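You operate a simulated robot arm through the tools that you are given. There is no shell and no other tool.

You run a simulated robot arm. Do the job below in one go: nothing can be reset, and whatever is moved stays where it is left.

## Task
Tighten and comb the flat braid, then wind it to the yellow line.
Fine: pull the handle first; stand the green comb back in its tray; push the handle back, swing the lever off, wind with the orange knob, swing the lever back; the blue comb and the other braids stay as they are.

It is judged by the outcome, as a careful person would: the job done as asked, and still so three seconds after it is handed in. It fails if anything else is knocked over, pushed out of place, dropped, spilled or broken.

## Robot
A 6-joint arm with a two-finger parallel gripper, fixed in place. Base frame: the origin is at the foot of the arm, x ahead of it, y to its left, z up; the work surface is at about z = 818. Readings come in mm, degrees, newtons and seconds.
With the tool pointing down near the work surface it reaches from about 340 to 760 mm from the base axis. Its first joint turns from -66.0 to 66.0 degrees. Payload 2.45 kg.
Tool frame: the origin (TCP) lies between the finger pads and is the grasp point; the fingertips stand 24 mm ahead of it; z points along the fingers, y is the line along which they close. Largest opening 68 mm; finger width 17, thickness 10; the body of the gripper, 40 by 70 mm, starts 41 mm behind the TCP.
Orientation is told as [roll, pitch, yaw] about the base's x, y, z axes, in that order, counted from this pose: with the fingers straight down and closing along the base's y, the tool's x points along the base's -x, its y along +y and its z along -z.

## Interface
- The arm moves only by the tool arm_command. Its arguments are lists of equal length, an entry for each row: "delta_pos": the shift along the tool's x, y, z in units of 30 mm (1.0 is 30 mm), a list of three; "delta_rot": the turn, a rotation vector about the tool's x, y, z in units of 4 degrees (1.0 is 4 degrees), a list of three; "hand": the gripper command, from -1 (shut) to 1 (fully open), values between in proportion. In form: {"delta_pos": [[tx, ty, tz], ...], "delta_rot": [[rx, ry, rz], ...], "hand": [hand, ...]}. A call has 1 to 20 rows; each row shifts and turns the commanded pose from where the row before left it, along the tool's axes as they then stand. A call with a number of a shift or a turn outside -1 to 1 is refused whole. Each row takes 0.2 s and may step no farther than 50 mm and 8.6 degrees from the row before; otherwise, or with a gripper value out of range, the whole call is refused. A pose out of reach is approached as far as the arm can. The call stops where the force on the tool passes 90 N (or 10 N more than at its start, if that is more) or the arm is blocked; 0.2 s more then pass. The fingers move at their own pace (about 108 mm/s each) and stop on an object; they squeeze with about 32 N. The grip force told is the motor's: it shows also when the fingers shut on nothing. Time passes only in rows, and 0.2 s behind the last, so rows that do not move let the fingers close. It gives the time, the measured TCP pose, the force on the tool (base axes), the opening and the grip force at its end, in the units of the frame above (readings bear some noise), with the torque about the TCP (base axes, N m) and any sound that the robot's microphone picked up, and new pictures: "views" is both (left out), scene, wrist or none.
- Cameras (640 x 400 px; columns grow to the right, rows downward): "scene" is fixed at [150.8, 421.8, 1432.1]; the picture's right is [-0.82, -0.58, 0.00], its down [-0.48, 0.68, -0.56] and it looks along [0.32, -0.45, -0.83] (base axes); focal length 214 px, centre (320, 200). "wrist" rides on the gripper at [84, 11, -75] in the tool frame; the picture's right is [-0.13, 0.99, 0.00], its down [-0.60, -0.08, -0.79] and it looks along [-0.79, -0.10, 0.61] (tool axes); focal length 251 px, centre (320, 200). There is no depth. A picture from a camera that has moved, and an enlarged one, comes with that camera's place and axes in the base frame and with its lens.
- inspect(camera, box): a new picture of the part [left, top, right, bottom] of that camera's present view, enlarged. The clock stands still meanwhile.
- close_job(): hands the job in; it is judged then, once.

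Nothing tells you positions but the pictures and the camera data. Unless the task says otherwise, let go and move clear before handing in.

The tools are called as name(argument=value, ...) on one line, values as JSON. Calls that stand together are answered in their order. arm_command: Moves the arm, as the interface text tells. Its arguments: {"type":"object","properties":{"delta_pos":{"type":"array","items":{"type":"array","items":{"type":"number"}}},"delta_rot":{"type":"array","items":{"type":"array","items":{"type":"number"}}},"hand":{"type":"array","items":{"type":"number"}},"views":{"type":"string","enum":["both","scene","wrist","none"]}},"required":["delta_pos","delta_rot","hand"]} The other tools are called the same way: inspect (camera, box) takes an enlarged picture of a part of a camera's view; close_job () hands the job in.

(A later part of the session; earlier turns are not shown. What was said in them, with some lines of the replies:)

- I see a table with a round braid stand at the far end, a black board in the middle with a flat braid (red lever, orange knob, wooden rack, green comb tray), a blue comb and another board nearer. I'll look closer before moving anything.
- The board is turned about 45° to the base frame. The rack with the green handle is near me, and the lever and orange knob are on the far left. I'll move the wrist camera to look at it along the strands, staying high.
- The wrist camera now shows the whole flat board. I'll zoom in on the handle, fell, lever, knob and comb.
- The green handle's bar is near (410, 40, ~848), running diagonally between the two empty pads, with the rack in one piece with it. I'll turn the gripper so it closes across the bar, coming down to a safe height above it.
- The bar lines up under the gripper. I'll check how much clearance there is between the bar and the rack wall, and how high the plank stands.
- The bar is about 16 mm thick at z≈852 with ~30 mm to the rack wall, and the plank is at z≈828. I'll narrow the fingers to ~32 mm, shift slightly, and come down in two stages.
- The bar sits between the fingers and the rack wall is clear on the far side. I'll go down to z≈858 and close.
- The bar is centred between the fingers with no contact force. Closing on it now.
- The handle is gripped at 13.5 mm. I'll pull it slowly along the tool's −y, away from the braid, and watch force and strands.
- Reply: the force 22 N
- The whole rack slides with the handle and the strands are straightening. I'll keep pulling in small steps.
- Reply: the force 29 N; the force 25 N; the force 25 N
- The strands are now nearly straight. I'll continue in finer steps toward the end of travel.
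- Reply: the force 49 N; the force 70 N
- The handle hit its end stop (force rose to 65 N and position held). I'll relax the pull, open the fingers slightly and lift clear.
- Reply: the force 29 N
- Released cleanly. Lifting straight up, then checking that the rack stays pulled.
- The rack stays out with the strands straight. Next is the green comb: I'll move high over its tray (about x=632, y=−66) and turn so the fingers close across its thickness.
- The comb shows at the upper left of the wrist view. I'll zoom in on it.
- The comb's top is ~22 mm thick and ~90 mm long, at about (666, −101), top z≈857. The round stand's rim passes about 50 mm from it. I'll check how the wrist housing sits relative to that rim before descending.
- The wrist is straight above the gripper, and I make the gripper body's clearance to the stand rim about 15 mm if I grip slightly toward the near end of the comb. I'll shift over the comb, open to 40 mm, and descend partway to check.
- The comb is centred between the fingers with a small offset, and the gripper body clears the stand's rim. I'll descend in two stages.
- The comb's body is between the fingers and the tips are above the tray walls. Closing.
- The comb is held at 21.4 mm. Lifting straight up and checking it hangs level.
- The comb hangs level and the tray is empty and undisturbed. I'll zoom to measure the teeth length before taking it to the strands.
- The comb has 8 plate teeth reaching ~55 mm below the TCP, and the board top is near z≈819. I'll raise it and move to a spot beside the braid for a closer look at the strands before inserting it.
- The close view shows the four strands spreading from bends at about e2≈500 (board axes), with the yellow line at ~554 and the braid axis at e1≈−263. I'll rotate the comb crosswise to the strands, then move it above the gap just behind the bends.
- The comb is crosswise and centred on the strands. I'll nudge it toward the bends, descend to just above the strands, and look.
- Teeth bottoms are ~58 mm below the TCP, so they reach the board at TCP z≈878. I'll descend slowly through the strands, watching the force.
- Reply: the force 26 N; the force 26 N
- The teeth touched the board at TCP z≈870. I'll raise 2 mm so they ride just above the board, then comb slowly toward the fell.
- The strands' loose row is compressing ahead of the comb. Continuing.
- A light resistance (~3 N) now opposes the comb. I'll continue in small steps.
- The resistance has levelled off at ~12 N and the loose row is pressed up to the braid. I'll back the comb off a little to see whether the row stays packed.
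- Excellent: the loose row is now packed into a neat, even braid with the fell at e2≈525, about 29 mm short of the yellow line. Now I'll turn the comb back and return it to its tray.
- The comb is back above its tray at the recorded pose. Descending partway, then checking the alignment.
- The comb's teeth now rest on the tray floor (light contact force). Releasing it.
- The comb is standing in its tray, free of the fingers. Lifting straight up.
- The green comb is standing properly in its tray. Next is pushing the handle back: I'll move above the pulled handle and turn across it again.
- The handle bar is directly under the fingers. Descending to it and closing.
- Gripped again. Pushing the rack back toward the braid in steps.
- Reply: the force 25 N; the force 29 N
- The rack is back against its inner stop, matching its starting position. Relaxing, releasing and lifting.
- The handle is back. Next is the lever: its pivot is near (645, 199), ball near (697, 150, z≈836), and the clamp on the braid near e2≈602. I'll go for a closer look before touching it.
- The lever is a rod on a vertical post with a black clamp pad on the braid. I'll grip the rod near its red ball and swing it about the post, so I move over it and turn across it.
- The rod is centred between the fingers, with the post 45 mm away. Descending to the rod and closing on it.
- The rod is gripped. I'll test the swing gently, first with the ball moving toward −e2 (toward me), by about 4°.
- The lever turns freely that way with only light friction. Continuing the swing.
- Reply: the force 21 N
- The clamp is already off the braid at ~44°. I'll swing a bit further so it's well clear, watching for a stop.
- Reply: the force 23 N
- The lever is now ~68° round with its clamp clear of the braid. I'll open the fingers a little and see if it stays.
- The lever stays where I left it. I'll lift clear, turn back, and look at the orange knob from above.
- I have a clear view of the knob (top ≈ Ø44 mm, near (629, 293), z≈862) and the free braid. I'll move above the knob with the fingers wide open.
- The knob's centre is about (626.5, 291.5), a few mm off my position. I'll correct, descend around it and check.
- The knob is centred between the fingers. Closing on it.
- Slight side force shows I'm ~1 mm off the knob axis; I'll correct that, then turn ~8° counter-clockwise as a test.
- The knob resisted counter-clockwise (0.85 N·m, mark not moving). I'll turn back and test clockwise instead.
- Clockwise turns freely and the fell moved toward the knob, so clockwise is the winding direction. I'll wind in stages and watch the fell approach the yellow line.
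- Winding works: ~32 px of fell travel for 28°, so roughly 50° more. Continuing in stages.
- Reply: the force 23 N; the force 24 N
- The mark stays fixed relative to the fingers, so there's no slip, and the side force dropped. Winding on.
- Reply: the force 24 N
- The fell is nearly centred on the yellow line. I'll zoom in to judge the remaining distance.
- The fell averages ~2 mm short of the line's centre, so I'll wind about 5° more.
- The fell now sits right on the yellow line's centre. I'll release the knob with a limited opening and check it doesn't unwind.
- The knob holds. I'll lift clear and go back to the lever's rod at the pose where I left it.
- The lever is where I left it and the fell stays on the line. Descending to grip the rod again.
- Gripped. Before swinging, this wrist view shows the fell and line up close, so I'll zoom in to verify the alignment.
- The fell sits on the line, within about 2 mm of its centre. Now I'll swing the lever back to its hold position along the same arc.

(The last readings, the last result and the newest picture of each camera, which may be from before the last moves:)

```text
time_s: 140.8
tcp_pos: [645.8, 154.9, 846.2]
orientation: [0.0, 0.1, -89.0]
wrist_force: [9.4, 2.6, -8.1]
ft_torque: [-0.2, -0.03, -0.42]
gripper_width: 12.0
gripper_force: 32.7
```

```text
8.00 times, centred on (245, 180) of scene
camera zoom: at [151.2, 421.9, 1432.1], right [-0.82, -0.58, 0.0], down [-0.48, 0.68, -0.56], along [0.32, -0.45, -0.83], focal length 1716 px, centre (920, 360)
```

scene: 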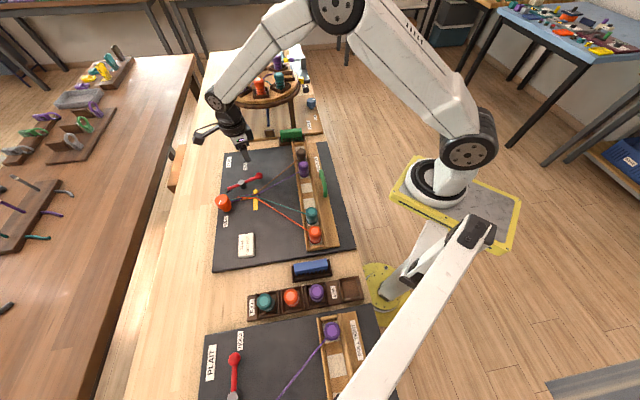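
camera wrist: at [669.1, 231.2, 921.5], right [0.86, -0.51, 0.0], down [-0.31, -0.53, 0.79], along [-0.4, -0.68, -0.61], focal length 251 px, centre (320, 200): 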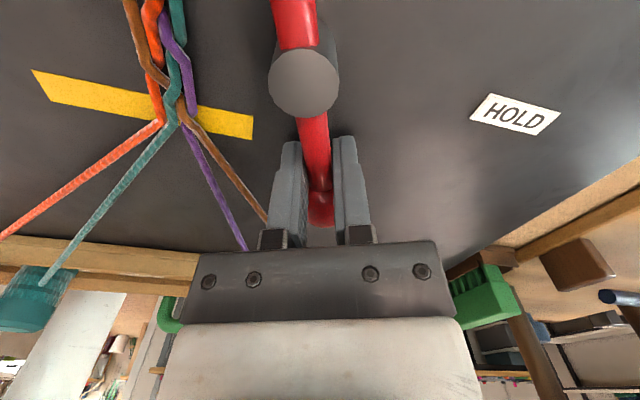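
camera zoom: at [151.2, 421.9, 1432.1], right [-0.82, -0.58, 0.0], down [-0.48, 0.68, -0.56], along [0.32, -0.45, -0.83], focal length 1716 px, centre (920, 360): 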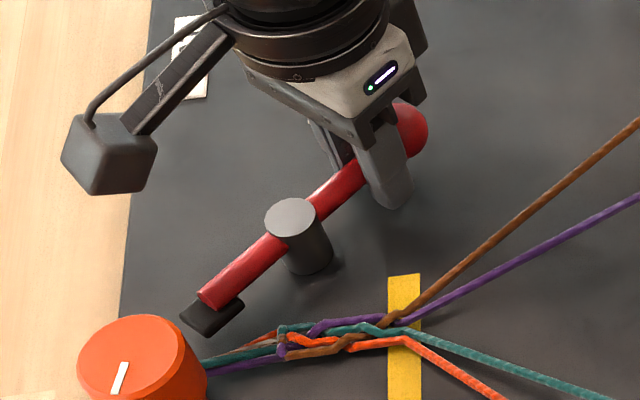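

arm_command(delta_pos=[[0.0037, 0.106, 0], [0.0037, 0.106, 0], [0.0037, 0.106, 0], [0.0037, 0.106, 0], [0.0037, 0.106, 0], [0.0037, 0.106, 0], [0, 0, 0]], delta_rot=[[0, 0, -1], [0, 0, -1], [0, 0, -1], [0, 0, -1], [0, 0, -1], [0, 0, -1], [0, 0, 0]], hand=[-1, -1, -1, -1, -1, -1, -1], views="none")

inspect(camera="scene", box=[215, 155, 275, 205])

```text
time_s: 142.4
tcp_pos: [663.8, 158.5, 845.8]
orientation: [0.1, 0.0, -64.9]
wrist_force: [10.1, -2.5, -9.3]
ft_torque: [0.07, -0.02, -0.42]
gripper_width: 11.9
gripper_force: 32.4
```

```text
8.00 times, centred on (245, 180) of scene
camera zoom: at [151.3, 421.8, 1432.1], right [-0.82, -0.58, 0.0], down [-0.48, 0.68, -0.56], along [0.32, -0.45, -0.83], focal length 1716 px, centre (920, 360)
```

zoom: 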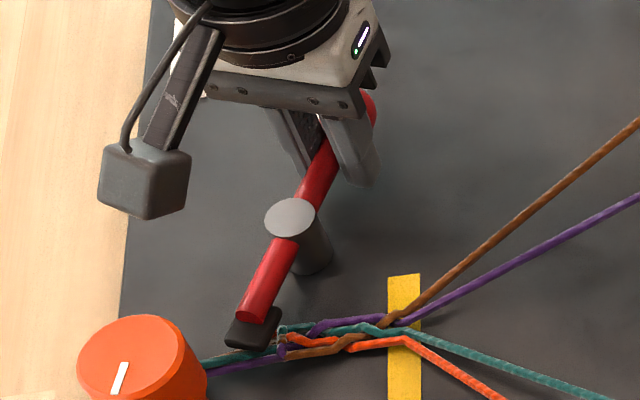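

arm_command(delta_pos=[[0.0037, 0.106, 0], [0.0037, 0.106, 0], [0.0037, 0.106, 0], [0.0037, 0.106, 0], [0, 0, 0]], delta_rot=[[0, 0, -1], [0, 0, -1], [0, 0, -1], [0, 0, -1], [0, 0, 0]], hand=[-1, -1, -1, -1, -1], views="none")

inspect(camera="scene", box=[215, 155, 275, 205])

```text
time_s: 143.6
tcp_pos: [674.6, 166.5, 845.1]
orientation: [0.0, 0.0, -49.1]
wrist_force: [12.7, -4.4, -9.0]
ft_torque: [0.01, 0.05, -0.21]
gripper_width: 11.9
gripper_force: 32.5
```

```text
8.00 times, centred on (245, 180) of scene
camera zoom: at [151.4, 421.7, 1432.1], right [-0.82, -0.58, 0.0], down [-0.48, 0.68, -0.56], along [0.32, -0.45, -0.83], focal length 1716 px, centre (920, 360)
```

zoom: 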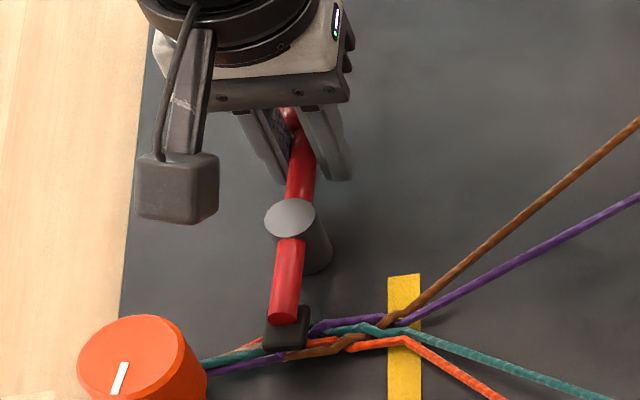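

arm_command(delta_pos=[[0.0037, 0.053, 0], [0.0037, 0.053, 0], [0, 0, 0]], delta_rot=[[0, 0, -0.5], [0, 0, -0.5], [0, 0, 0]], hand=[-1, -1, -1], views="none")

inspect(camera="scene", box=[215, 155, 275, 205])

```text
time_s: 144.4
tcp_pos: [675.3, 166.7, 845.8]
orientation: [0.0, 0.1, -45.0]
wrist_force: [8.1, -5.6, -8.0]
ft_torque: [-0.12, -0.14, -0.12]
gripper_width: 11.8
gripper_force: 32.3
```

```text
8.00 times, centred on (245, 180) of scene
camera zoom: at [151.2, 421.7, 1432.1], right [-0.82, -0.58, 0.0], down [-0.48, 0.68, -0.56], along [0.32, -0.45, -0.83], focal length 1716 px, centre (920, 360)
```

zoom: 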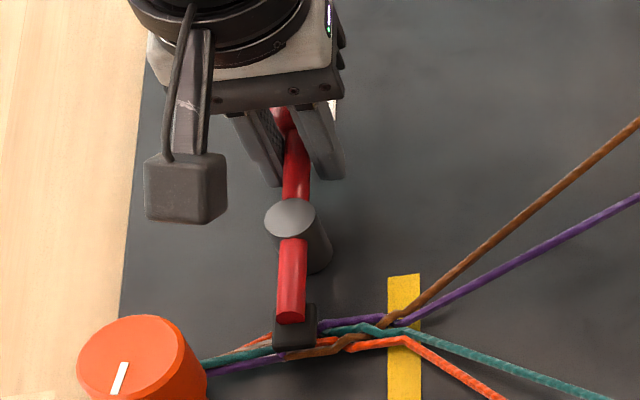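

The lever matches its original hold position in the picture. Releasing it and lifting away to compare.

arm_command(delta_pos=[[0, 0, 0], [0, 0, 0], [0, 0, 0], [0, 0, -0.4], [0, 0, -0.8], [0, 0, -0.9], [0, 0, -0.9], [0, 0, -0.9], [0, 0, 0]], delta_rot=[[0, 0, 0], [0, 0, 0], [0, 0, 0], [0, 0, 0], [0, 0, 0], [0, 0, 0], [0, 0, 0], [0, 0, 0], [0, 0, 0]], hand=[-0.1, -0.1, -0.1, -0.1, -0.1, -0.1, -0.1, -0.1, -0.1], views="both")

inspect(camera="scene", box=[215, 155, 295, 205])

inspect(camera="wrist", box=[220, 0, 420, 125])

```text
time_s: 146.4
tcp_pos: [674.1, 168.6, 964.2]
orientation: [-0.1, 0.0, -45.0]
wrist_force: [-0.1, -1.0, -0.5]
ft_torque: [0.01, -0.02, -0.01]
gripper_width: 30.5
gripper_force: 0.1
camera wrist: at [623.0, 235.3, 1040.0], right [0.79, 0.61, 0.0], down [0.37, -0.48, 0.79], along [0.48, -0.63, -0.61], focal length 251 px, centre (320, 200)
```

scene: 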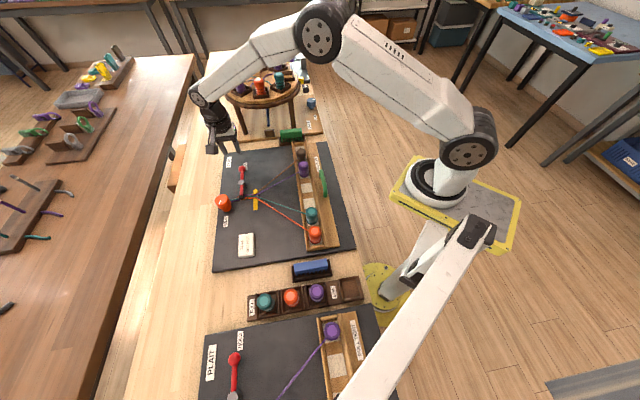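
wrist: 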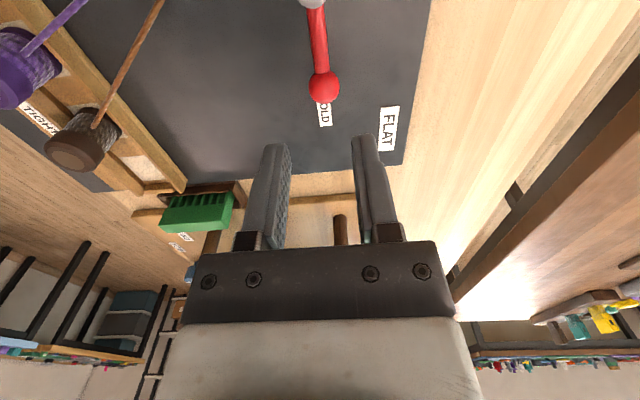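

```text
8.00 times, centred on (255, 180) of scene
camera zoom: at [150.8, 421.8, 1432.1], right [-0.82, -0.58, 0.0], down [-0.48, 0.68, -0.56], along [0.32, -0.45, -0.83], focal length 1716 px, centre (840, 360)
```

zoom: 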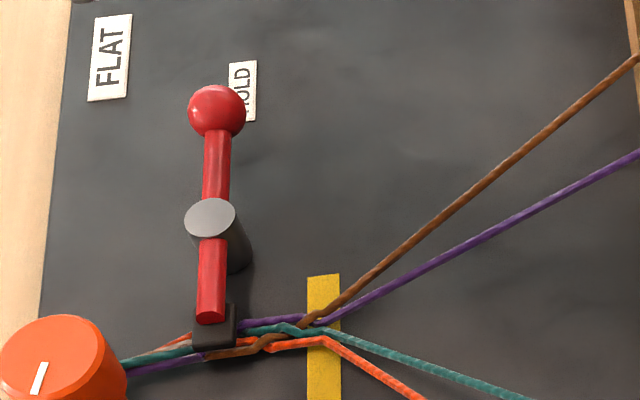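

```text
3.20 times, centred on (320, 62) of wrist
camera zoom: at [623.0, 235.3, 1040.0], right [0.79, 0.61, 0.0], down [0.37, -0.48, 0.79], along [0.48, -0.63, -0.61], focal length 805 px, centre (320, 640)
```

zoom: 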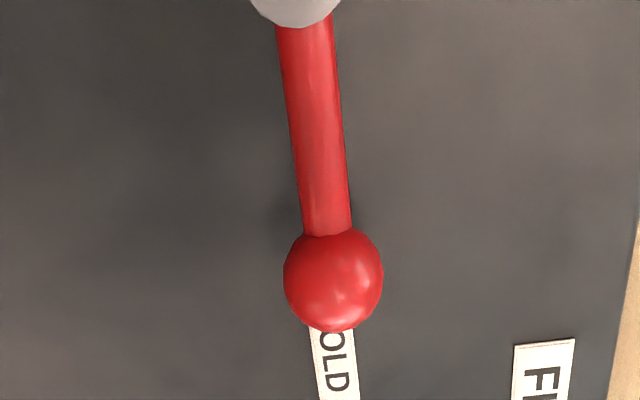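

The lever is back within a fraction of a degree of its original position and the fell sits on the line. I'll raise the arm and retreat, then do a final check of everything.

arm_command(delta_pos=[[0, 0, -0.9], [0, 0, -0.9], [0, 0, -0.9], [0, 0, -0.9], [0, 0, -0.9], [0, -0.9, -0.2], [0, -0.9, -0.2], [0, -0.9, -0.2], [0, -0.9, -0.2], [0, -0.9, -0.2], [0, -0.9, -0.2], [0, -0.9, -0.2], [0, -0.9, -0.2], [0, 0, 0]], delta_rot=[[0, 0, 0], [0, 0, 0], [0, 0, 0], [0, 0, 0], [0, 0, 0], [0, 0, 0], [0, 0, 0], [0, 0, 0], [0, 0, 0], [0, 0, 0], [0, 0, 0], [0, 0, 0], [0, 0, 0], [0, 0, 0]], hand=[0, 0, 0, 0, 0, 0, 0, 0, 0, 0, 0, 0, 0, 0], views="both")

inspect(camera="scene", box=[200, 130, 360, 230])

inspect(camera="scene", box=[245, 185, 275, 205])

inspect(camera="scene", box=[200, 40, 360, 140])

inspect(camera="scene", box=[200, 190, 360, 290])

```text
time_s: 149.4
tcp_pos: [522.7, 15.3, 1146.9]
orientation: [-0.1, 0.0, -45.0]
wrist_force: [-0.4, -0.3, -0.1]
ft_torque: [0.03, 0.01, 0.0]
gripper_width: 34.1
gripper_force: 0.0
camera wrist: at [470.3, 82.5, 1221.7], right [0.79, 0.61, 0.0], down [0.37, -0.48, 0.79], along [0.48, -0.63, -0.61], focal length 251 px, centre (320, 200)
```

scene: 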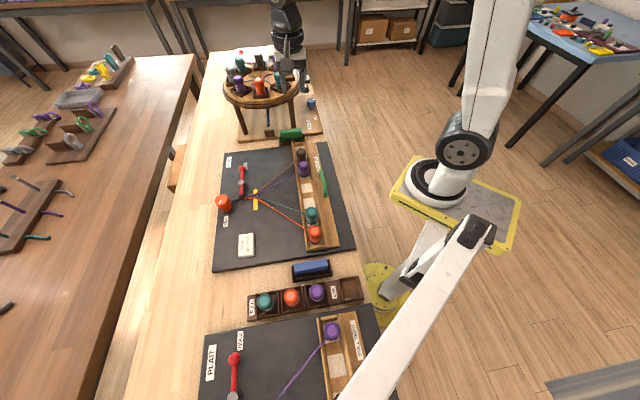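
wrist: 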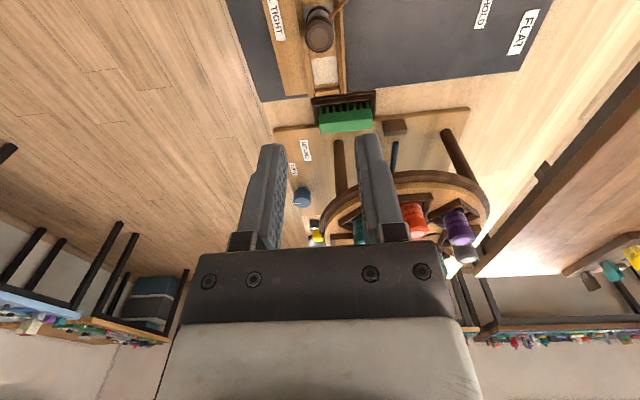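

```text
4.00 times, centred on (280, 180) of scene
camera zoom: at [150.8, 421.8, 1432.1], right [-0.82, -0.58, 0.0], down [-0.48, 0.68, -0.56], along [0.32, -0.45, -0.83], focal length 858 px, centre (480, 280)
```

zoom: 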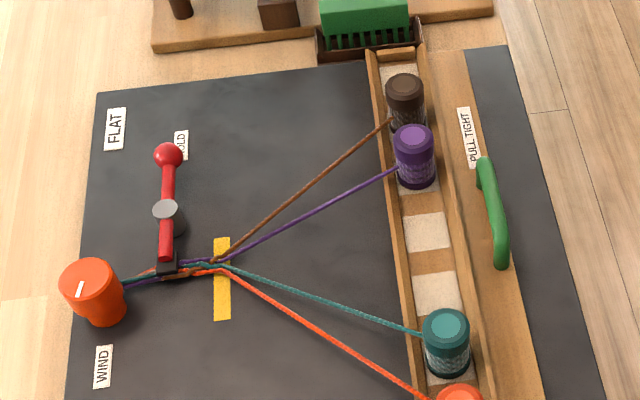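

```text
16.00 times, centred on (260, 195) of scene
camera zoom: at [150.8, 421.8, 1432.1], right [-0.82, -0.58, 0.0], down [-0.48, 0.68, -0.56], along [0.32, -0.45, -0.83], focal length 3432 px, centre (1280, 280)
```

zoom: 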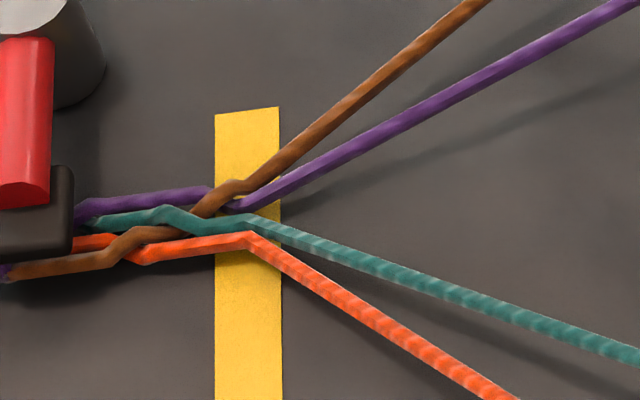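

```text
4.00 times, centred on (280, 90) of scene
camera zoom: at [150.8, 421.8, 1432.1], right [-0.82, -0.58, 0.0], down [-0.48, 0.68, -0.56], along [0.32, -0.45, -0.83], focal length 858 px, centre (480, 640)
```

zoom: 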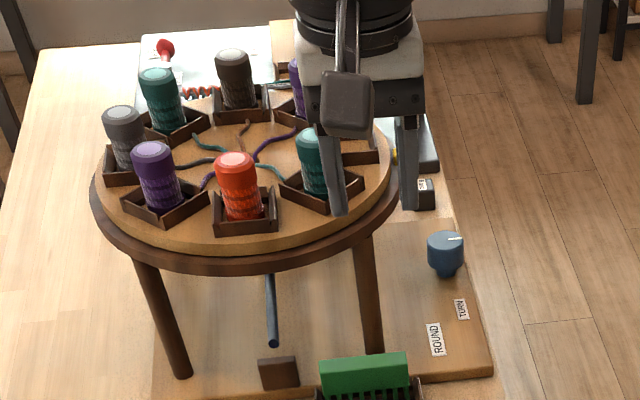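

```text
4.00 times, centred on (280, 240) of scene
camera zoom: at [150.8, 421.8, 1432.1], right [-0.82, -0.58, 0.0], down [-0.48, 0.68, -0.56], along [0.32, -0.45, -0.83], focal length 858 px, centre (480, 40)
```

zoom: 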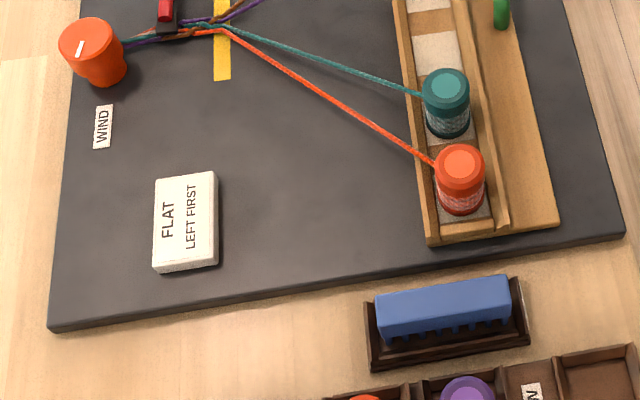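

Everything checks out:
- The braid is evenly packed, with its end on the yellow line.
- The lever is back on hold, and the handle and rack are home.
- The green comb stands in its tray.
- The blue comb and the other braids look unchanged.

The gripper is empty and clear, so I'm handing the job in.

close_job()

```text
The job is handed in.
```

The flat braid is tightened, combed and wound, and the job is handed in. The end of the braid sits on the yellow line, about 2 mm short of its centre by my estimate.

- **Tighten and comb:** I pulled the handle to its stop. Then I combed the loose row up against the braid until the resistance levelled off, and it stayed packed when I backed the comb away.
- **Green comb:** it is standing in its tray again, resting on the tray floor.
- **Handle:** it is pushed back against its inner stop, matching where it started.
- **Lever and knob:** with the lever swung off, I wound the orange knob clockwise. It resisted the other way, so I stopped and turned it back. The lever is back on hold, matching its original position in the pictures.
- **Everything else:** the blue comb and the other braids look unchanged in the final pictures, and the gripper was empty and clear when I handed in.
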